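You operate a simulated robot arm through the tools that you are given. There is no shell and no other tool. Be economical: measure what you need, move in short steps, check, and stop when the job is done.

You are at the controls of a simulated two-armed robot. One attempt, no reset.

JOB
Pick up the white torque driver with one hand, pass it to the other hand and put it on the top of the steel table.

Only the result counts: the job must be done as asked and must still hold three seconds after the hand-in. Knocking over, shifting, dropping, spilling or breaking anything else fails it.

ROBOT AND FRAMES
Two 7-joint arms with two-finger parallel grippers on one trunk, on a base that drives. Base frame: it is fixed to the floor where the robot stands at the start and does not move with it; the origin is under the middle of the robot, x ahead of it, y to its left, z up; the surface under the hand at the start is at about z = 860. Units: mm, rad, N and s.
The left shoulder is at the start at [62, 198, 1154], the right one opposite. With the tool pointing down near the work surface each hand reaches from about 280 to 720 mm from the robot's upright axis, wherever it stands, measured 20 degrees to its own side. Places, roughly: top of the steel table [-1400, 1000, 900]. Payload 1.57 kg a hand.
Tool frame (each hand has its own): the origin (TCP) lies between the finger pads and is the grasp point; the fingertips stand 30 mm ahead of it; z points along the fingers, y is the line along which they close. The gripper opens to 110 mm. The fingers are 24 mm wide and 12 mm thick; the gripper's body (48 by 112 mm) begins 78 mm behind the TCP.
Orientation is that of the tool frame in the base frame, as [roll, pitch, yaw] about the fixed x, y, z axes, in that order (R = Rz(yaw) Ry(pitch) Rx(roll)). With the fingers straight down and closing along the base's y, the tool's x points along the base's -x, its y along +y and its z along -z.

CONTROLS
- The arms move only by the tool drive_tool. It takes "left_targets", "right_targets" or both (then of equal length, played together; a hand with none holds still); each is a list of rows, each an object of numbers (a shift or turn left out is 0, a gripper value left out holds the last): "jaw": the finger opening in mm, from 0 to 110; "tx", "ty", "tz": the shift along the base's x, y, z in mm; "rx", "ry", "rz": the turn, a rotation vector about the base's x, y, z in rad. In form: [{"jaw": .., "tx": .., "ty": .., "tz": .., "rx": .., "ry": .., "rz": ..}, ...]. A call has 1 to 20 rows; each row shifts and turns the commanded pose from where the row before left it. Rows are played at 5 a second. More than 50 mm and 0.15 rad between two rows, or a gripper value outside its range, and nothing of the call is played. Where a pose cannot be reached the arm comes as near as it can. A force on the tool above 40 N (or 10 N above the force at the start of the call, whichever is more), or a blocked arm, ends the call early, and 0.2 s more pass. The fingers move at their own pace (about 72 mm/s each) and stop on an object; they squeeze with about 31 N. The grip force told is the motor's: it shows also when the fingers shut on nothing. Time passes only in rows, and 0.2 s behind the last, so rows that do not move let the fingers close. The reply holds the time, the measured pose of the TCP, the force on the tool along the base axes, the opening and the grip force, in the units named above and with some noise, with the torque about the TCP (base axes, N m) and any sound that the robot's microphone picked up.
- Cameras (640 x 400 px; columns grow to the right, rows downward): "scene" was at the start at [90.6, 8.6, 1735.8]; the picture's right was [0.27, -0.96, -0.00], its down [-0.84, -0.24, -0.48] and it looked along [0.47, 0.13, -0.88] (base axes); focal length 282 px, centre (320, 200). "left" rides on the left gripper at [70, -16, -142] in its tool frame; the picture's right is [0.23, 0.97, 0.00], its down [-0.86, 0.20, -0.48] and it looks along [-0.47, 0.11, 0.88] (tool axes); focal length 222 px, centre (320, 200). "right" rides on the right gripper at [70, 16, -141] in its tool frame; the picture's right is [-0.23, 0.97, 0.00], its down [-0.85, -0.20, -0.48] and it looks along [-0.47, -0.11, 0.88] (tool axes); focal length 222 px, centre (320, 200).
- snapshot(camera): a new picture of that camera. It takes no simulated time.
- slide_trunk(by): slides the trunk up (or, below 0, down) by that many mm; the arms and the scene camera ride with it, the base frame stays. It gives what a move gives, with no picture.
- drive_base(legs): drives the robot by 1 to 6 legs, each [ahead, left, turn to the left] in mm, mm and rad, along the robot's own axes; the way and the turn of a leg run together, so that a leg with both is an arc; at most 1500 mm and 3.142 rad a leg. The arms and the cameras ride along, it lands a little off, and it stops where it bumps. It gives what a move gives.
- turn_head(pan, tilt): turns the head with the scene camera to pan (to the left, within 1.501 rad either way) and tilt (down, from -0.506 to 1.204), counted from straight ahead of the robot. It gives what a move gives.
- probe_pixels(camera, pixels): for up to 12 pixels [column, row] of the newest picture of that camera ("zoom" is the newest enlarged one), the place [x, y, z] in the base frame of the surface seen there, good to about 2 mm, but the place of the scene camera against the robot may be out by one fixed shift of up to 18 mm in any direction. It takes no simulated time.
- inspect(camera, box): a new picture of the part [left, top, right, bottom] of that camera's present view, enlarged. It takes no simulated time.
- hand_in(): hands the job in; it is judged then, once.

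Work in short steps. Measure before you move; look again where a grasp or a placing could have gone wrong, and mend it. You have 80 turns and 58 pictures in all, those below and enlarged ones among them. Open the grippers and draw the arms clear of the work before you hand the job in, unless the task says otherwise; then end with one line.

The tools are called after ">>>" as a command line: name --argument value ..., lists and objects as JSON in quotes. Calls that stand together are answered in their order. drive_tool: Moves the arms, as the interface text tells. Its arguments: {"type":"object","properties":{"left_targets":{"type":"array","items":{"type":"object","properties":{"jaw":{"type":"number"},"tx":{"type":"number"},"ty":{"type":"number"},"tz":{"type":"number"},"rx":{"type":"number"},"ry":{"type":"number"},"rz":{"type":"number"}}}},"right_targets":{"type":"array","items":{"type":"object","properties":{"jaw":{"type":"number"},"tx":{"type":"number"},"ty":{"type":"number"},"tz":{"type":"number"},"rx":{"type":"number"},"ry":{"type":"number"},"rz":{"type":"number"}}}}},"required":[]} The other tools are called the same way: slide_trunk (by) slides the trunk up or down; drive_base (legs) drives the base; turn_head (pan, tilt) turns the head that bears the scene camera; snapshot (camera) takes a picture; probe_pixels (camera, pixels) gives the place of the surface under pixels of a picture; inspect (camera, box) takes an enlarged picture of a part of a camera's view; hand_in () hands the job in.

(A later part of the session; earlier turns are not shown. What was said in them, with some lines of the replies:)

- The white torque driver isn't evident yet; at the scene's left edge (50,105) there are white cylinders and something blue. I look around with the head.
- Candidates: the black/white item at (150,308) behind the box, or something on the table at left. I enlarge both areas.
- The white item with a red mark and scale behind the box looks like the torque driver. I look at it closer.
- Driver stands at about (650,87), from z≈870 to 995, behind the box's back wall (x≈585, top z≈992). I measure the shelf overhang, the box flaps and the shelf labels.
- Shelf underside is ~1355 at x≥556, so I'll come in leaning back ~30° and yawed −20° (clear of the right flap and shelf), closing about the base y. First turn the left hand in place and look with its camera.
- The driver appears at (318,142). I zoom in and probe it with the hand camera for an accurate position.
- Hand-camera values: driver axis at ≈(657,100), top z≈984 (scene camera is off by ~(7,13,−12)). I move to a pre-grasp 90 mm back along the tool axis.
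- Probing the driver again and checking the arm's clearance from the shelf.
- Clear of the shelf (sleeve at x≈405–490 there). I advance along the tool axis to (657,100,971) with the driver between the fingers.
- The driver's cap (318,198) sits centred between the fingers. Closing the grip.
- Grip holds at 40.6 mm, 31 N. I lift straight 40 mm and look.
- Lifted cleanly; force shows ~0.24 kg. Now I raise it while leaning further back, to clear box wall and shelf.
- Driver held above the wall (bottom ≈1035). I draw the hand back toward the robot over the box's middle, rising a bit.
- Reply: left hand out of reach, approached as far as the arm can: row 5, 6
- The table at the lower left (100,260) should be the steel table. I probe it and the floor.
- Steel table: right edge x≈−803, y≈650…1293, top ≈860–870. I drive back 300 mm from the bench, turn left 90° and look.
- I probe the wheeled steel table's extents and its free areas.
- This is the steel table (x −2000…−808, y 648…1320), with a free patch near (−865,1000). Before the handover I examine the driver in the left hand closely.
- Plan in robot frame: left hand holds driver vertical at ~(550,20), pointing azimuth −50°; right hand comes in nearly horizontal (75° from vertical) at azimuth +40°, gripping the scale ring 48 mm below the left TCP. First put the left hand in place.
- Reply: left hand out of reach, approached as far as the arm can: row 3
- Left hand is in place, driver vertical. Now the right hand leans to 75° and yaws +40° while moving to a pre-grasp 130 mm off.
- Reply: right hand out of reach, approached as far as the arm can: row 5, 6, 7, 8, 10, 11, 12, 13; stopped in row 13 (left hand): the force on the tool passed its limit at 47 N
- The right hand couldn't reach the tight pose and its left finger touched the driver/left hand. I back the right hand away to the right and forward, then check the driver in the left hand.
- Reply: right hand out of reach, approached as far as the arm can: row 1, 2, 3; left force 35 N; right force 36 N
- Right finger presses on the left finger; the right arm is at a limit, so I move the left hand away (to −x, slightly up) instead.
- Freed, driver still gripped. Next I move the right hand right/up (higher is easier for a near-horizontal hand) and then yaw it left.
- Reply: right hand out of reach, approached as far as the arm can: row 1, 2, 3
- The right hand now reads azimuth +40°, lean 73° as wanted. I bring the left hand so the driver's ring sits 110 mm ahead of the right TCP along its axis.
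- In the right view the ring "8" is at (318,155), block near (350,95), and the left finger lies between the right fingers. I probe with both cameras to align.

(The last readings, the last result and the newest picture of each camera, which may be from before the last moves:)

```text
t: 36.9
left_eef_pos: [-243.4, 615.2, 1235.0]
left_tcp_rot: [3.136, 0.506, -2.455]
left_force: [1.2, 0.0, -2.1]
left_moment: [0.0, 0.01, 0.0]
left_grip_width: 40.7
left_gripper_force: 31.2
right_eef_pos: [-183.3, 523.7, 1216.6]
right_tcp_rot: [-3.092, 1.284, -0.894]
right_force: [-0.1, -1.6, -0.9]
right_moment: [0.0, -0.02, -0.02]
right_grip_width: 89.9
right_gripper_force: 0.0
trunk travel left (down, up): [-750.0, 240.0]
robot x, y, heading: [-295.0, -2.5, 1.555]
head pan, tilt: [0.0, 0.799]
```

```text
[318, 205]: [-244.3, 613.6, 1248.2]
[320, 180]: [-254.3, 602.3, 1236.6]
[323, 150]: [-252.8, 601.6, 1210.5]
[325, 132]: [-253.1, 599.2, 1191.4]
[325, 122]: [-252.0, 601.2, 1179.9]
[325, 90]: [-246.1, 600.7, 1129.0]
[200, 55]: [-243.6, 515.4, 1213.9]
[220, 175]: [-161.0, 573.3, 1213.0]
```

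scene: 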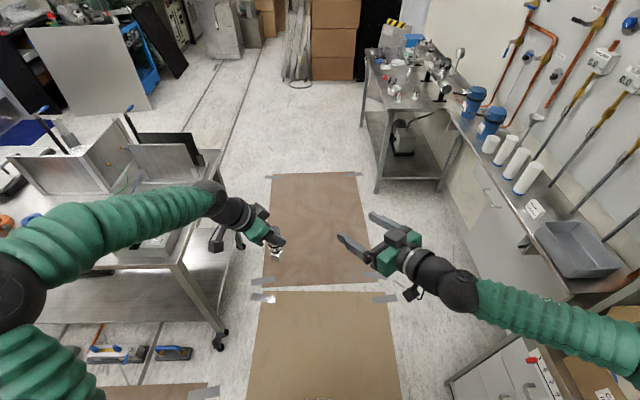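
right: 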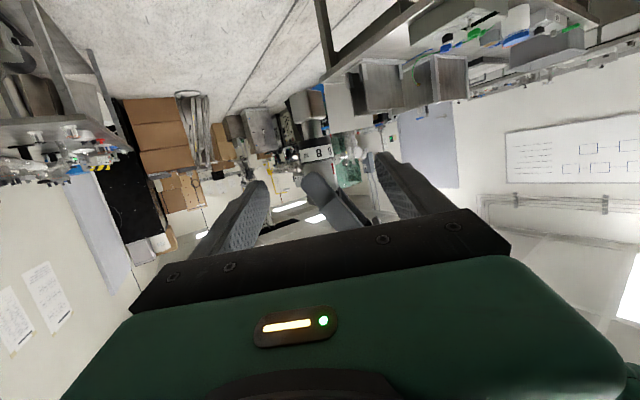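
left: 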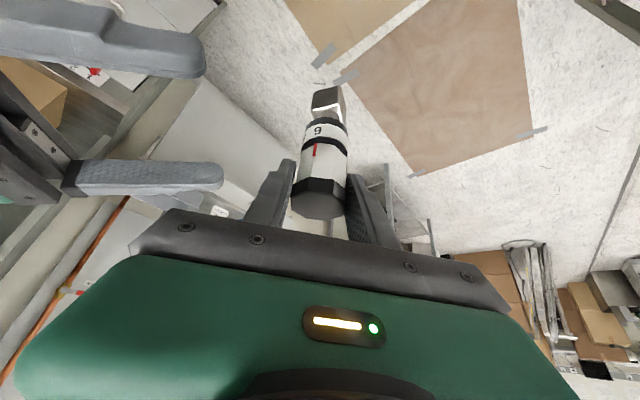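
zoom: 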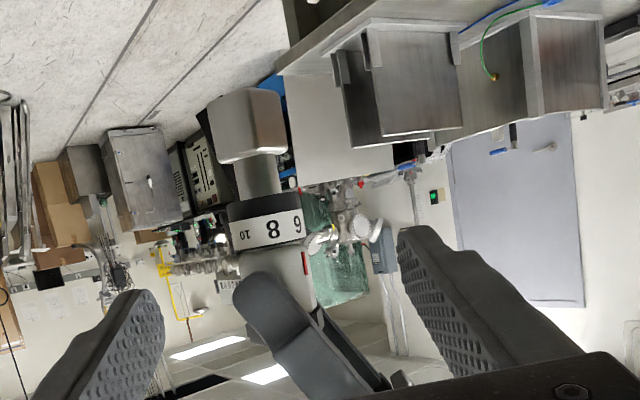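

>>> probe_pixels --camera "zoom" --pixels '[[270, 230], [232, 235], [300, 222], [265, 205], [275, 262], [262, 175], [255, 150], [250, 105], [268, 290], [290, 350], [150, 310], [415, 245]]'

```text
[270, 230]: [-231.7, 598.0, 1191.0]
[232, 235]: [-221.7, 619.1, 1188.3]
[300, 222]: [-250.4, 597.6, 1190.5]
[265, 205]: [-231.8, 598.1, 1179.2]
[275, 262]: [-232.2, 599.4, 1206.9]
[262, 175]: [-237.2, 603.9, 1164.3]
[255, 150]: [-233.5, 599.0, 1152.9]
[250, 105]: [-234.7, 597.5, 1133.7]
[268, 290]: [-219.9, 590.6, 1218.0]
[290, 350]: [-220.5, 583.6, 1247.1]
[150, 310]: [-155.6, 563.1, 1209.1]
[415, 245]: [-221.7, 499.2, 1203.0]
```

The ring centre is at ≈(−243.5, 614.5, 1190); right TCP is lined up with it. I advance the right hand along its axis by (−60, +91, −27).

>>> drive_tool --right_targets '[{"jaw": 84, "tx": -12, "ty": 18.2, "tz": -5.5}, {"tx": -12, "ty": 18.2, "tz": -5.5}, {"tx": -12, "ty": 18.2, "tz": -5.5}, {"tx": -12, "ty": 18.2, "tz": -5.5}, {"tx": -12, "ty": 18.2, "tz": -5.5}, {}]'

>>> inspect --camera "right" --box '[220, 50, 420, 230]'

>>> snapshot --camera "left"

```text
t: 38.3
left_eef_pos: [-244.3, 613.4, 1236.2]
left_tcp_rot: [3.135, 0.506, -2.457]
left_force: [0.1, -0.7, -2.8]
left_moment: [-0.01, 0.01, 0.01]
left_grip_width: 41.0
left_gripper_force: 30.7
right_eef_pos: [-243.1, 616.5, 1189.6]
right_tcp_rot: [-3.09, 1.283, -0.891]
right_force: [0.0, 0.1, 0.1]
right_moment: [0.0, 0.02, -0.03]
right_grip_width: 83.9
right_gripper_force: 0.1
trunk travel left (down, up): [-750.0, 240.0]
robot x, y, heading: [-294.9, 2.3, 1.554]
head pan, tilt: [0.0, 0.799]
```

```text
2.22 times, centred on (320, 140) of right
```

zoom: 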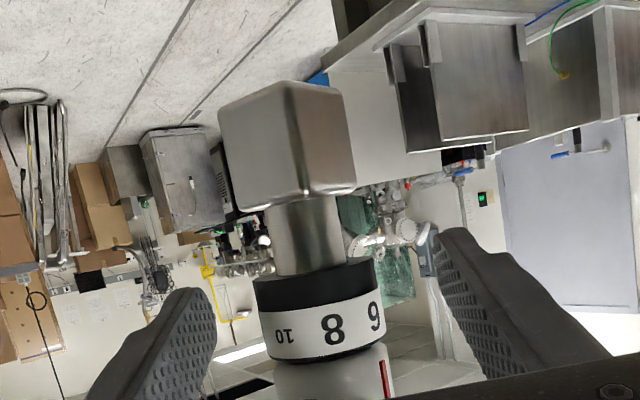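

```text
23 pictures are left
```

left: 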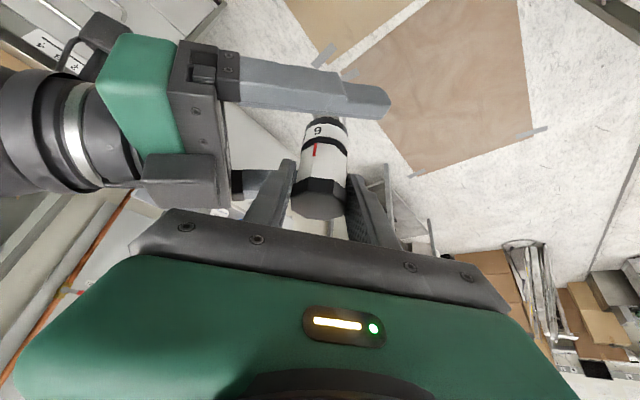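

The driver ring lies between the right fingers with no contact forces. Closing the right gripper.

>>> drive_tool --right_targets '[{"jaw": 60}, {"jaw": 20}, {}, {}, {}, {}]'

>>> inspect --camera "right" --box '[220, 50, 420, 230]'

```text
t: 39.7
left_eef_pos: [-242.7, 613.6, 1235.2]
left_tcp_rot: [3.136, 0.508, -2.458]
left_force: [3.4, 2.0, -4.5]
left_moment: [0.53, -0.61, 0.04]
left_grip_width: 41.1
left_gripper_force: 31.6
right_eef_pos: [-243.5, 616.2, 1189.2]
right_tcp_rot: [-3.092, 1.281, -0.892]
right_force: [-3.0, -2.5, 2.2]
right_moment: [-0.43, 0.5, -0.03]
right_grip_width: 37.6
right_gripper_force: 30.8
trunk travel left (down, up): [-750.0, 240.0]
robot x, y, heading: [-295.3, 1.4, 1.551]
head pan, tilt: [0.0, 0.799]
```

```text
2.22 times, centred on (320, 140) of right
```

zoom: 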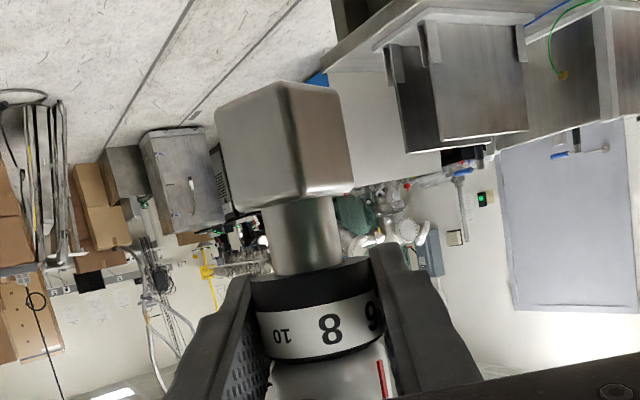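

Right holds at 37.6 mm / 31 N. I open the left moderately and retreat it along its own axis.

>>> drive_tool --left_targets '[{"jaw": 50}, {"jaw": 64}, {}, {}]'

>>> drive_tool --left_targets '[{"tx": -7.5, "ty": -6.1, "tz": 17.5}, {"tx": -7.5, "ty": -6.1, "tz": 17.5}, {"tx": -11.3, "ty": -9.2, "tz": 26.2}, {"tx": -15, "ty": -12.3, "tz": 35}, {"tx": -40}, {"tx": -45}, {"tx": -45}, {}]'

>>> snapshot --camera "right"

>>> snapshot --camera "scene"

```text
t: 40.7
left_eef_pos: [-243.8, 614.3, 1236.5]
left_tcp_rot: [3.135, 0.509, -2.455]
left_force: [-10.4, -2.3, 12.6]
left_moment: [-0.41, -0.3, -0.21]
left_grip_width: 60.2
left_gripper_force: 0.0
right_eef_pos: [-241.7, 617.5, 1188.1]
right_tcp_rot: [-3.093, 1.278, -0.899]
right_force: [10.6, 3.1, -13.0]
right_moment: [0.24, 0.72, 0.2]
right_grip_width: 37.2
right_gripper_force: 31.1
trunk travel left (down, up): [-750.0, 240.0]
robot x, y, heading: [-293.9, 0.9, 1.553]
head pan, tilt: [0.0, 0.799]
```

```text
t: 42.5
left_eef_pos: [-417.1, 581.1, 1332.5]
left_tcp_rot: [3.136, 0.508, -2.458]
left_force: [0.5, 1.2, 0.2]
left_moment: [0.03, -0.01, -0.03]
left_grip_width: 63.9
left_gripper_force: 0.1
right_eef_pos: [-243.8, 617.7, 1189.7]
right_tcp_rot: [-3.089, 1.282, -0.892]
right_force: [-0.1, -0.3, 0.3]
right_moment: [0.04, -0.01, 0.02]
right_grip_width: 37.3
right_gripper_force: 31.1
trunk travel left (down, up): [-750.0, 240.0]
robot x, y, heading: [-295.6, 1.9, 1.551]
head pan, tilt: [0.0, 0.799]
```

```text
21 pictures are left
```

right: 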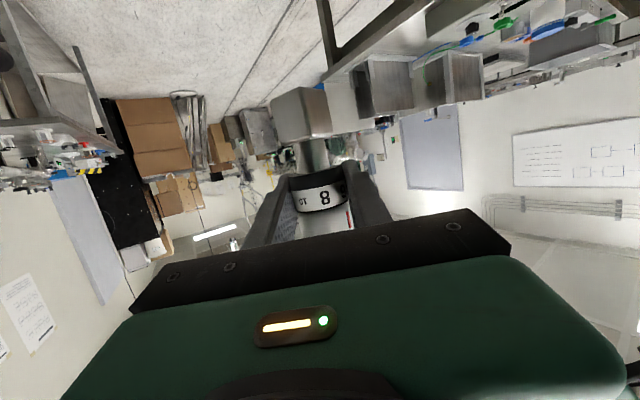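

```text
20 pictures are left
```

scene: 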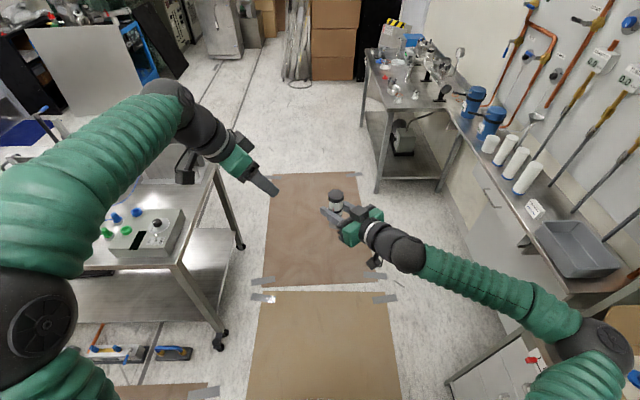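

Handover done: the right hand holds the driver upright (335,200). I raise and retract the left hand, then drive forward ~594/left 112 toward the steel table, still with heading unchanged.

>>> drive_tool --left_targets '[{"tz": 30, "ty": -20}, {"tz": 30, "ty": -20}, {"tz": 30, "ty": -20}, {"tz": 30, "ty": -20}, {}]'

>>> drive_base --legs '[[594, 0, 0]]'

>>> turn_head --pan 0.9 --tilt 0.85

>>> snapshot --camera "scene"

```text
t: 43.7
left_eef_pos: [-417.2, 502.5, 1451.9]
left_tcp_rot: [3.137, 0.506, -2.455]
left_force: [0.4, 0.7, -0.5]
left_moment: [0.02, -0.01, -0.02]
left_grip_width: 64.1
left_gripper_force: 0.1
right_eef_pos: [-242.9, 616.1, 1189.4]
right_tcp_rot: [-3.091, 1.281, -0.892]
right_force: [0.1, -0.2, 0.3]
right_moment: [0.0, 0.0, 0.02]
right_grip_width: 37.3
right_gripper_force: 30.8
trunk travel left (down, up): [-750.0, 240.0]
robot x, y, heading: [-292.1, -1.8, 1.555]
head pan, tilt: [0.0, 0.799]
```

```text
t: 47.1
left_eef_pos: [-412.7, 1093.6, 1452.6]
left_tcp_rot: [3.135, 0.508, -2.45]
left_force: [-0.3, 0.3, 1.2]
left_moment: [-0.04, 0.01, 0.01]
left_grip_width: 64.2
left_gripper_force: 0.1
right_eef_pos: [-240.8, 1211.4, 1189.9]
right_tcp_rot: [-3.089, 1.283, -0.881]
right_force: [-0.3, -0.3, -2.7]
right_moment: [-0.02, -0.02, -0.01]
right_grip_width: 37.4
right_gripper_force: 30.9
trunk travel left (down, up): [-750.0, 240.0]
robot x, y, heading: [-283.0, 594.4, 1.561]
head pan, tilt: [0.0, 0.799]
```

```text
t: 48.3
left_eef_pos: [-413.5, 1093.3, 1452.7]
left_tcp_rot: [3.135, 0.507, -2.449]
left_force: [-0.4, -0.6, -0.1]
left_moment: [0.03, 0.0, 0.0]
left_grip_width: 63.9
left_gripper_force: 0.1
right_eef_pos: [-240.1, 1211.3, 1189.5]
right_tcp_rot: [-3.089, 1.285, -0.88]
right_force: [-0.5, 0.2, -1.7]
right_moment: [-0.02, -0.02, 0.01]
right_grip_width: 37.3
right_gripper_force: 31.3
trunk travel left (down, up): [-750.0, 240.0]
robot x, y, heading: [-286.6, 594.1, 1.561]
head pan, tilt: [0.901, 0.85]
```

```text
19 pictures are left
```

scene: 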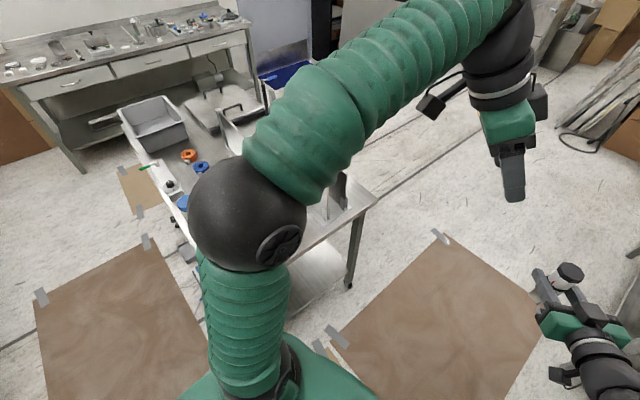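

The left arm blocks the view here. I turn left 0.936 rad in place (driver ends just outside the table edge at height 1190) and look again.

>>> drive_base --legs '[[0, 0, 0.936]]'

>>> turn_head --pan 0.1 --tilt 0.8

>>> snapshot --camera "scene"

```text
t: 51.0
left_eef_pos: [-762.6, 790.8, 1453.7]
left_tcp_rot: [3.135, 0.509, -1.518]
left_force: [0.3, -0.1, 0.5]
left_moment: [-0.03, 0.02, 0.0]
left_grip_width: 63.9
left_gripper_force: 0.1
right_eef_pos: [-753.6, 1000.4, 1189.9]
right_tcp_rot: [-3.091, 1.283, 0.051]
right_force: [0.4, -0.7, -2.2]
right_moment: [0.05, 0.03, -0.01]
right_grip_width: 37.1
right_gripper_force: 31.5
trunk travel left (down, up): [-750.0, 240.0]
robot x, y, heading: [-288.3, 598.3, 2.498]
head pan, tilt: [0.901, 0.85]
```

```text
t: 52.2
left_eef_pos: [-762.0, 788.6, 1454.7]
left_tcp_rot: [3.134, 0.508, -1.518]
left_force: [-0.2, -0.1, 0.9]
left_moment: [0.01, 0.01, 0.0]
left_grip_width: 63.9
left_gripper_force: 0.0
right_eef_pos: [-753.0, 999.2, 1190.6]
right_tcp_rot: [-3.084, 1.283, 0.055]
right_force: [0.8, 0.3, -2.4]
right_moment: [-0.04, 0.02, -0.01]
right_grip_width: 37.1
right_gripper_force: 31.4
trunk travel left (down, up): [-750.0, 240.0]
robot x, y, heading: [-289.1, 594.0, 2.5]
head pan, tilt: [0.099, 0.799]
```

```text
18 pictures are left
```

scene: 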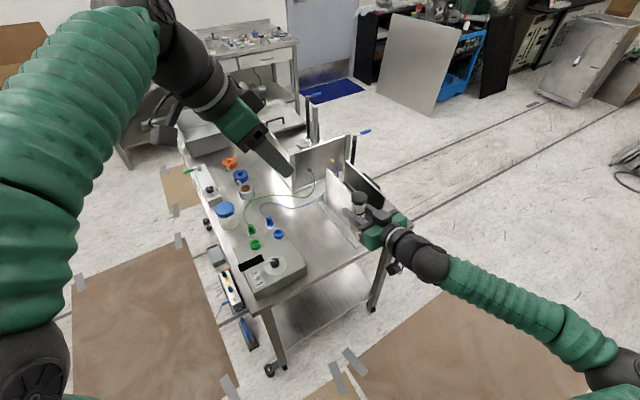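

Good view. The free patch is around (325,250) near the table's right end. I probe the table edge, free patch, control box and plate base.

>>> probe_pixels --camera "scene" --pixels '[[325, 255], [310, 265], [345, 250], [300, 245], [330, 235], [325, 275], [303, 268], [290, 240], [350, 235], [340, 195], [360, 133], [360, 195]]'

>>> inspect --camera "scene" --box '[220, 120, 440, 320]'

```text
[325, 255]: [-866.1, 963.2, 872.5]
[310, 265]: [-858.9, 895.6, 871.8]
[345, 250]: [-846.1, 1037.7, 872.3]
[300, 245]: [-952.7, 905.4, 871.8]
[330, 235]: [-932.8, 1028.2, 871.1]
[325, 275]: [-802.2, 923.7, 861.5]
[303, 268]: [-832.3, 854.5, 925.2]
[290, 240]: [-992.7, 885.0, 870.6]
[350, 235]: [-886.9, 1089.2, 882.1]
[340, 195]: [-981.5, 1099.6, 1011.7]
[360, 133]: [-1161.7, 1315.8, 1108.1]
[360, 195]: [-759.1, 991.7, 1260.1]
```

```text
2.00 times, centred on (330, 220) of scene
```

zoom: 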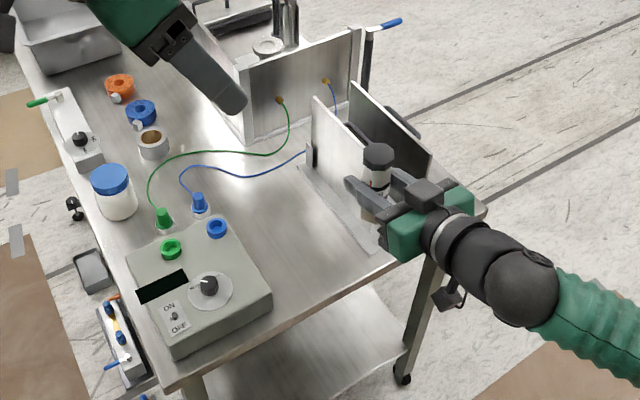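

Free patch: y≈860–1075, x<−816 (after correcting the scene offset), top ≈860. I drive [80,100,0] so the driver comes over ≈(−878,968) at the present safe height.

>>> drive_base --legs '[[80, 100, 0]]'

>>> slide_trunk --by -150

>>> snapshot --camera "right"

>>> snapshot --camera "scene"

```text
t: 53.5
left_eef_pos: [-865.1, 780.5, 1457.2]
left_tcp_rot: [3.117, 0.496, -1.529]
left_force: [2.0, 1.4, -0.2]
left_moment: [-0.12, 0.17, 0.09]
left_grip_width: 63.8
left_gripper_force: 0.1
right_eef_pos: [-859.7, 986.6, 1191.3]
right_tcp_rot: [-3.134, 1.297, 0.004]
right_force: [0.9, 2.3, -1.7]
right_moment: [-0.04, 0.04, 0.2]
right_grip_width: 37.0
right_gripper_force: 30.8
trunk travel left (down, up): [-750.0, 240.0]
robot x, y, heading: [-409.0, 561.0, 2.494]
head pan, tilt: [0.099, 0.799]
```

```text
t: 55.2
left_eef_pos: [-883.3, 759.8, 1304.0]
left_tcp_rot: [3.133, 0.513, -1.521]
left_force: [0.0, -0.1, -0.7]
left_moment: [0.01, 0.0, -0.02]
left_grip_width: 64.2
left_gripper_force: 0.0
right_eef_pos: [-873.8, 969.7, 1042.0]
right_tcp_rot: [-3.08, 1.283, 0.053]
right_force: [0.2, -1.5, -1.8]
right_moment: [0.0, -0.02, 0.01]
right_grip_width: 37.3
right_gripper_force: 30.8
trunk travel left (down, up): [-600.0, 390.0]
robot x, y, heading: [-407.8, 561.7, 2.489]
head pan, tilt: [0.099, 0.799]
```

```text
16 pictures are left
```

right: 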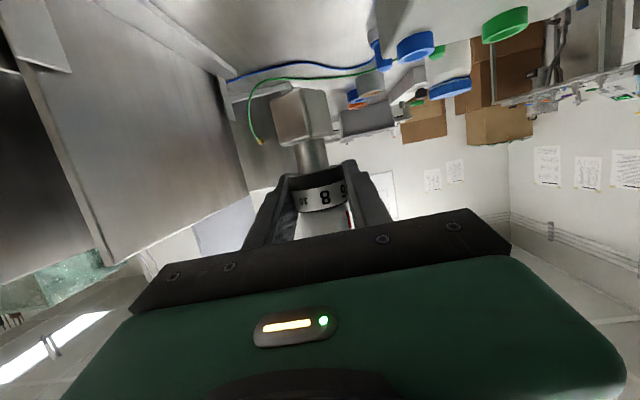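

```text
15 pictures are left
```

scene: 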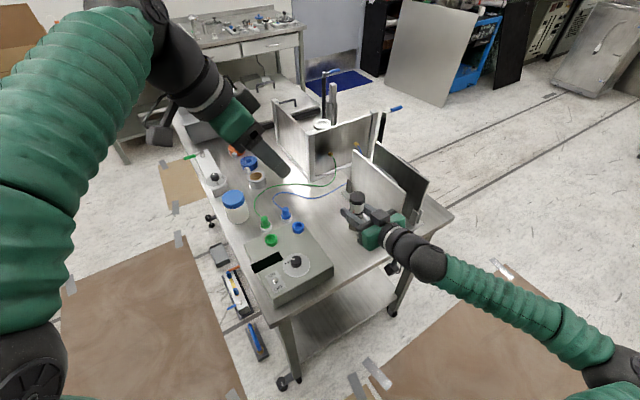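

Driver held over the patch. I zoom the right camera and probe the block bottom, table top and the plates nearby.

>>> inspect --camera "right" --box '[200, 60, 440, 220]'

>>> probe_pixels --camera "right" --pixels '[[300, 95], [275, 100], [328, 95], [300, 135], [312, 155], [322, 195], [200, 50], [300, 30], [150, 10], [240, 170], [100, 240], [420, 60]]'

```text
2.50 times, centred on (320, 140) of right
```

zoom: 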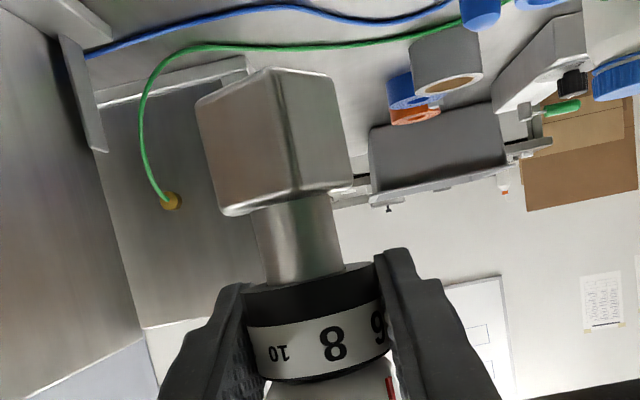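

```text
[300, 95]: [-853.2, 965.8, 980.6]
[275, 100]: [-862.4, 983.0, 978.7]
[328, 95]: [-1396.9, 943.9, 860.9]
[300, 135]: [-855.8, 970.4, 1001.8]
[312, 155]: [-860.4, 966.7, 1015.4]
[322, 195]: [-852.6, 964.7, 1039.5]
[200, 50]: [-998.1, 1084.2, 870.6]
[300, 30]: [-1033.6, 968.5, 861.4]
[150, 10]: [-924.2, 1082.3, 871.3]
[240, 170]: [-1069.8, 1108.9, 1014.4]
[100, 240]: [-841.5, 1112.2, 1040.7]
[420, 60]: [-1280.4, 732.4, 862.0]
```

>>> probe_pixels --camera "zoom" --pixels '[[262, 76], [200, 106], [325, 80], [265, 95], [215, 120], [225, 205], [290, 185], [340, 180], [250, 140], [310, 130], [280, 300], [300, 230]]'

```text
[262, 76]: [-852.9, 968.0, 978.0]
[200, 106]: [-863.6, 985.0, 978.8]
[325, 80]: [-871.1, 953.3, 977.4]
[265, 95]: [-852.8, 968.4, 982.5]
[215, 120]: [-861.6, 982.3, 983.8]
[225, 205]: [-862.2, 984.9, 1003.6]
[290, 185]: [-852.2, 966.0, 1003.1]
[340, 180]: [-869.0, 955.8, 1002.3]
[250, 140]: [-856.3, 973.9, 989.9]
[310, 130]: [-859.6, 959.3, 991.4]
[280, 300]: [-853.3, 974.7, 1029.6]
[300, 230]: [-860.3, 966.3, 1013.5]
```

Block bottom is level at z≈976 over a table at 861: 114 mm to go. I lower the trunk by 104 and check.

>>> slide_trunk --by -104

>>> inspect --camera "right" --box '[200, 60, 440, 220]'

>>> probe_pixels --camera "zoom" --pixels '[[262, 78], [200, 108], [325, 82], [240, 40], [330, 30], [180, 60], [400, 60]]'

```text
t: 56.6
left_eef_pos: [-882.0, 758.1, 1200.7]
left_tcp_rot: [3.133, 0.511, -1.523]
left_force: [0.6, 0.0, -0.2]
left_moment: [0.02, 0.03, 0.01]
left_grip_width: 64.1
left_gripper_force: 0.0
right_eef_pos: [-874.1, 970.5, 937.1]
right_tcp_rot: [-3.08, 1.283, 0.053]
right_force: [-1.0, -0.2, -3.1]
right_moment: [0.01, 0.0, -0.01]
right_grip_width: 37.2
right_gripper_force: 31.2
trunk travel left (down, up): [-496.0, 494.0]
robot x, y, heading: [-408.7, 565.4, 2.488]
head pan, tilt: [0.099, 0.799]
```

```text
2.50 times, centred on (320, 140) of right
```

zoom: 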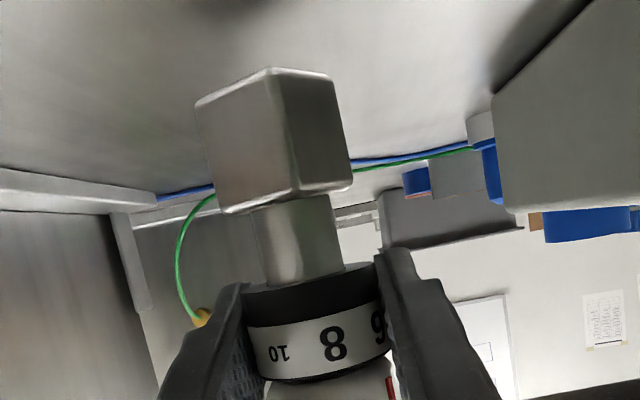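

```text
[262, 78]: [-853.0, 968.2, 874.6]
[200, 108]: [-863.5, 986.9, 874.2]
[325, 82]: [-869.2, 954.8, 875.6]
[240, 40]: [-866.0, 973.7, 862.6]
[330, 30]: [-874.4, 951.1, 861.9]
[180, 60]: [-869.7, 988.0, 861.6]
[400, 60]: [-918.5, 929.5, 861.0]
```

The bottom is ~10–12 mm above the top (861). I lower with the arm in 2 mm rows, watching the force.

>>> drive_tool --right_targets '[{"tz": -2}, {"tz": -2}, {"tz": -2}, {"tz": -2}, {}]'

```text
t: 57.8
left_eef_pos: [-883.7, 757.4, 1200.7]
left_tcp_rot: [3.135, 0.509, -1.522]
left_force: [-0.9, -0.6, 0.2]
left_moment: [-0.02, -0.01, 0.03]
left_grip_width: 64.1
left_gripper_force: 0.1
right_eef_pos: [-874.9, 968.0, 928.2]
right_tcp_rot: [-3.079, 1.28, 0.053]
right_force: [-0.9, -0.3, -1.9]
right_moment: [0.01, 0.0, 0.01]
right_grip_width: 36.9
right_gripper_force: 30.4
trunk travel left (down, up): [-496.0, 494.0]
robot x, y, heading: [-406.6, 565.7, 2.491]
head pan, tilt: [0.099, 0.799]
```

>>> drive_tool --right_targets '[{"tz": -1}, {"tz": -1}, {"tz": -1}, {}]'

```text
t: 58.8
left_eef_pos: [-883.0, 756.8, 1200.5]
left_tcp_rot: [3.133, 0.512, -1.524]
left_force: [-0.3, -0.4, -0.4]
left_moment: [-0.01, 0.01, -0.02]
left_grip_width: 63.7
left_gripper_force: 0.2
right_eef_pos: [-874.8, 968.1, 928.3]
right_tcp_rot: [-3.076, 1.283, 0.059]
right_force: [-2.0, 3.0, 5.7]
right_moment: [-0.04, 0.12, -0.03]
right_grip_width: 37.2
right_gripper_force: 31.0
trunk travel left (down, up): [-496.0, 494.0]
robot x, y, heading: [-408.6, 563.9, 2.495]
head pan, tilt: [0.099, 0.799]
```

Contact: force went from −2.4 to +5.7 N. I open the right fingers gently and look.

>>> drive_tool --right_targets '[{"jaw": 40}, {"jaw": 44}, {"jaw": 50}, {"jaw": 70}, {}]'

>>> inspect --camera "right" --box '[200, 60, 440, 220]'

```text
t: 60.0
left_eef_pos: [-883.6, 757.8, 1199.4]
left_tcp_rot: [3.132, 0.511, -1.524]
left_force: [-0.9, -0.2, -0.6]
left_moment: [-0.01, -0.02, 0.0]
left_grip_width: 63.9
left_gripper_force: 0.0
right_eef_pos: [-874.5, 967.8, 926.1]
right_tcp_rot: [-3.077, 1.283, 0.056]
right_force: [-0.4, -0.5, 1.3]
right_moment: [-0.02, -0.01, 0.03]
right_grip_width: 69.9
right_gripper_force: 0.0
trunk travel left (down, up): [-496.0, 494.0]
robot x, y, heading: [-411.3, 566.3, 2.489]
head pan, tilt: [0.099, 0.799]
```

```text
2.50 times, centred on (320, 140) of right
```

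zoom: 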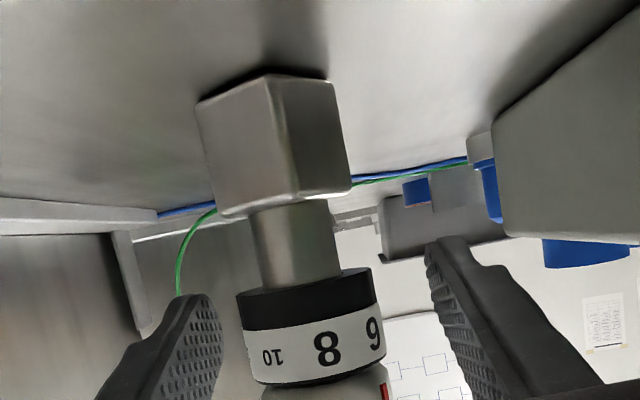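

It stands freely. I retreat along the tool axis (+x, slightly up), then away.

>>> drive_tool --right_targets '[{"jaw": 80, "tx": 14.4, "tz": 4.2}, {"tx": 19.2, "tz": 5.6}, {"tx": 28.8, "tz": 8.5}, {"tx": 28.8, "tz": 8.5}, {"tx": 30, "tz": 10}, {}]'

>>> snapshot --camera "right"

>>> snapshot --camera "scene"

```text
t: 61.4
left_eef_pos: [-884.2, 758.4, 1199.8]
left_tcp_rot: [3.135, 0.512, -1.524]
left_force: [-0.7, -0.7, 0.7]
left_moment: [0.0, -0.02, -0.04]
left_grip_width: 64.1
left_gripper_force: 0.1
right_eef_pos: [-753.0, 968.9, 960.2]
right_tcp_rot: [-3.079, 1.282, 0.053]
right_force: [0.4, -0.4, 0.0]
right_moment: [-0.01, -0.01, 0.0]
right_grip_width: 80.1
right_gripper_force: 0.1
trunk travel left (down, up): [-496.0, 494.0]
robot x, y, heading: [-407.5, 564.8, 2.494]
head pan, tilt: [0.099, 0.799]
```

```text
11 pictures are left
```

right: 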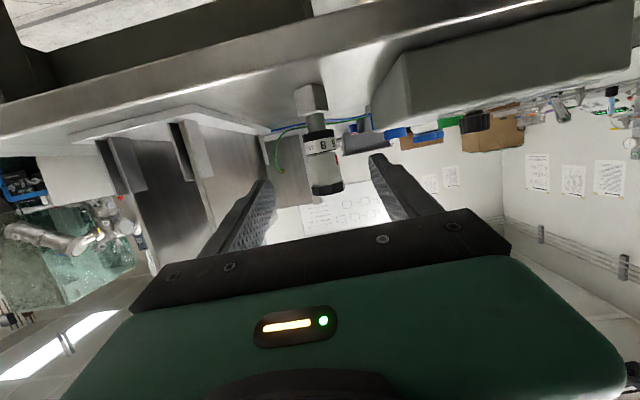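

```text
10 pictures are left
```

scene: 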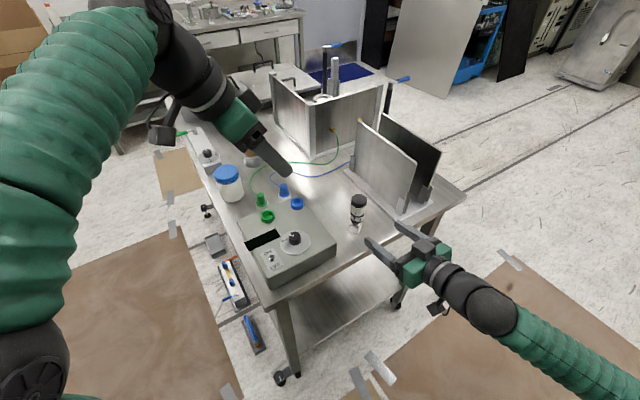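

The driver stands upright at (357,210) on the table. I raise the trunk and back the robot off so both arms are clear.

>>> slide_trunk --by 200

>>> drive_base --legs '[[-300, 0, 0]]'

>>> drive_tool --left_targets '[{"jaw": 100}, {}, {}]'

>>> snapshot --camera "scene"

```text
t: 63.5
left_eef_pos: [-883.0, 757.5, 1399.8]
left_tcp_rot: [3.134, 0.511, -1.522]
left_force: [0.2, -0.1, -1.0]
left_moment: [0.0, 0.02, 0.0]
left_grip_width: 64.0
left_gripper_force: 0.0
right_eef_pos: [-752.0, 968.1, 1160.1]
right_tcp_rot: [-3.079, 1.283, 0.056]
right_force: [-0.5, 0.3, -0.2]
right_moment: [0.04, 0.01, 0.01]
right_grip_width: 80.1
right_gripper_force: 0.1
trunk travel left (down, up): [-696.0, 294.0]
robot x, y, heading: [-407.7, 565.1, 2.491]
head pan, tilt: [0.099, 0.799]
```

```text
t: 65.6
left_eef_pos: [-648.5, 581.6, 1399.2]
left_tcp_rot: [3.137, 0.511, -1.522]
left_force: [-0.3, 0.1, 0.4]
left_moment: [0.01, 0.0, -0.02]
left_grip_width: 64.0
left_gripper_force: 0.0
right_eef_pos: [-518.2, 790.3, 1159.9]
right_tcp_rot: [-3.082, 1.282, 0.052]
right_force: [0.5, -0.6, 0.5]
right_moment: [0.01, 0.02, 0.0]
right_grip_width: 80.0
right_gripper_force: 0.0
trunk travel left (down, up): [-696.0, 294.0]
robot x, y, heading: [-173.7, 384.4, 2.492]
head pan, tilt: [0.099, 0.799]
```

```text
t: 66.4
left_eef_pos: [-646.3, 577.3, 1401.3]
left_tcp_rot: [3.133, 0.514, -1.521]
left_force: [-0.1, 0.4, 0.3]
left_moment: [0.01, 0.02, -0.04]
left_grip_width: 99.9
left_gripper_force: 0.1
right_eef_pos: [-516.5, 788.0, 1163.4]
right_tcp_rot: [-3.074, 1.283, 0.062]
right_force: [0.6, 0.4, 0.2]
right_moment: [0.01, -0.01, -0.02]
right_grip_width: 80.1
right_gripper_force: 0.1
trunk travel left (down, up): [-696.0, 294.0]
robot x, y, heading: [-174.0, 388.9, 2.493]
head pan, tilt: [0.099, 0.799]
```

```text
9 pictures are left
```

scene: 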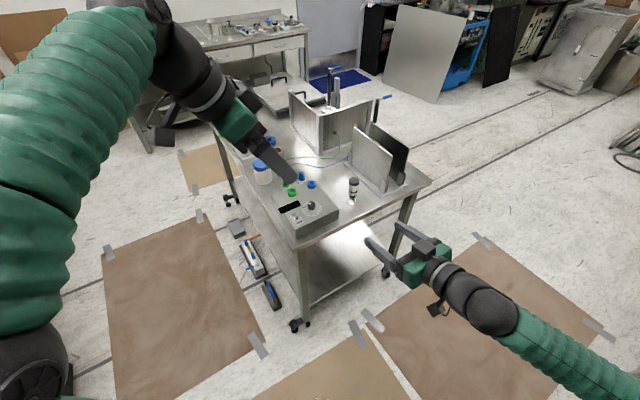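

The driver stands upright at (353,188) on the steel table, both grippers are open and both arms are clear. I hand in.

>>> hand_in

```text
The job is handed in.
```

The white torque driver was picked up with the left hand, passed to the right hand, and is standing upright on the steel table; during an early attempt at the pass the right hand bumped the left, but the driver stayed gripped.
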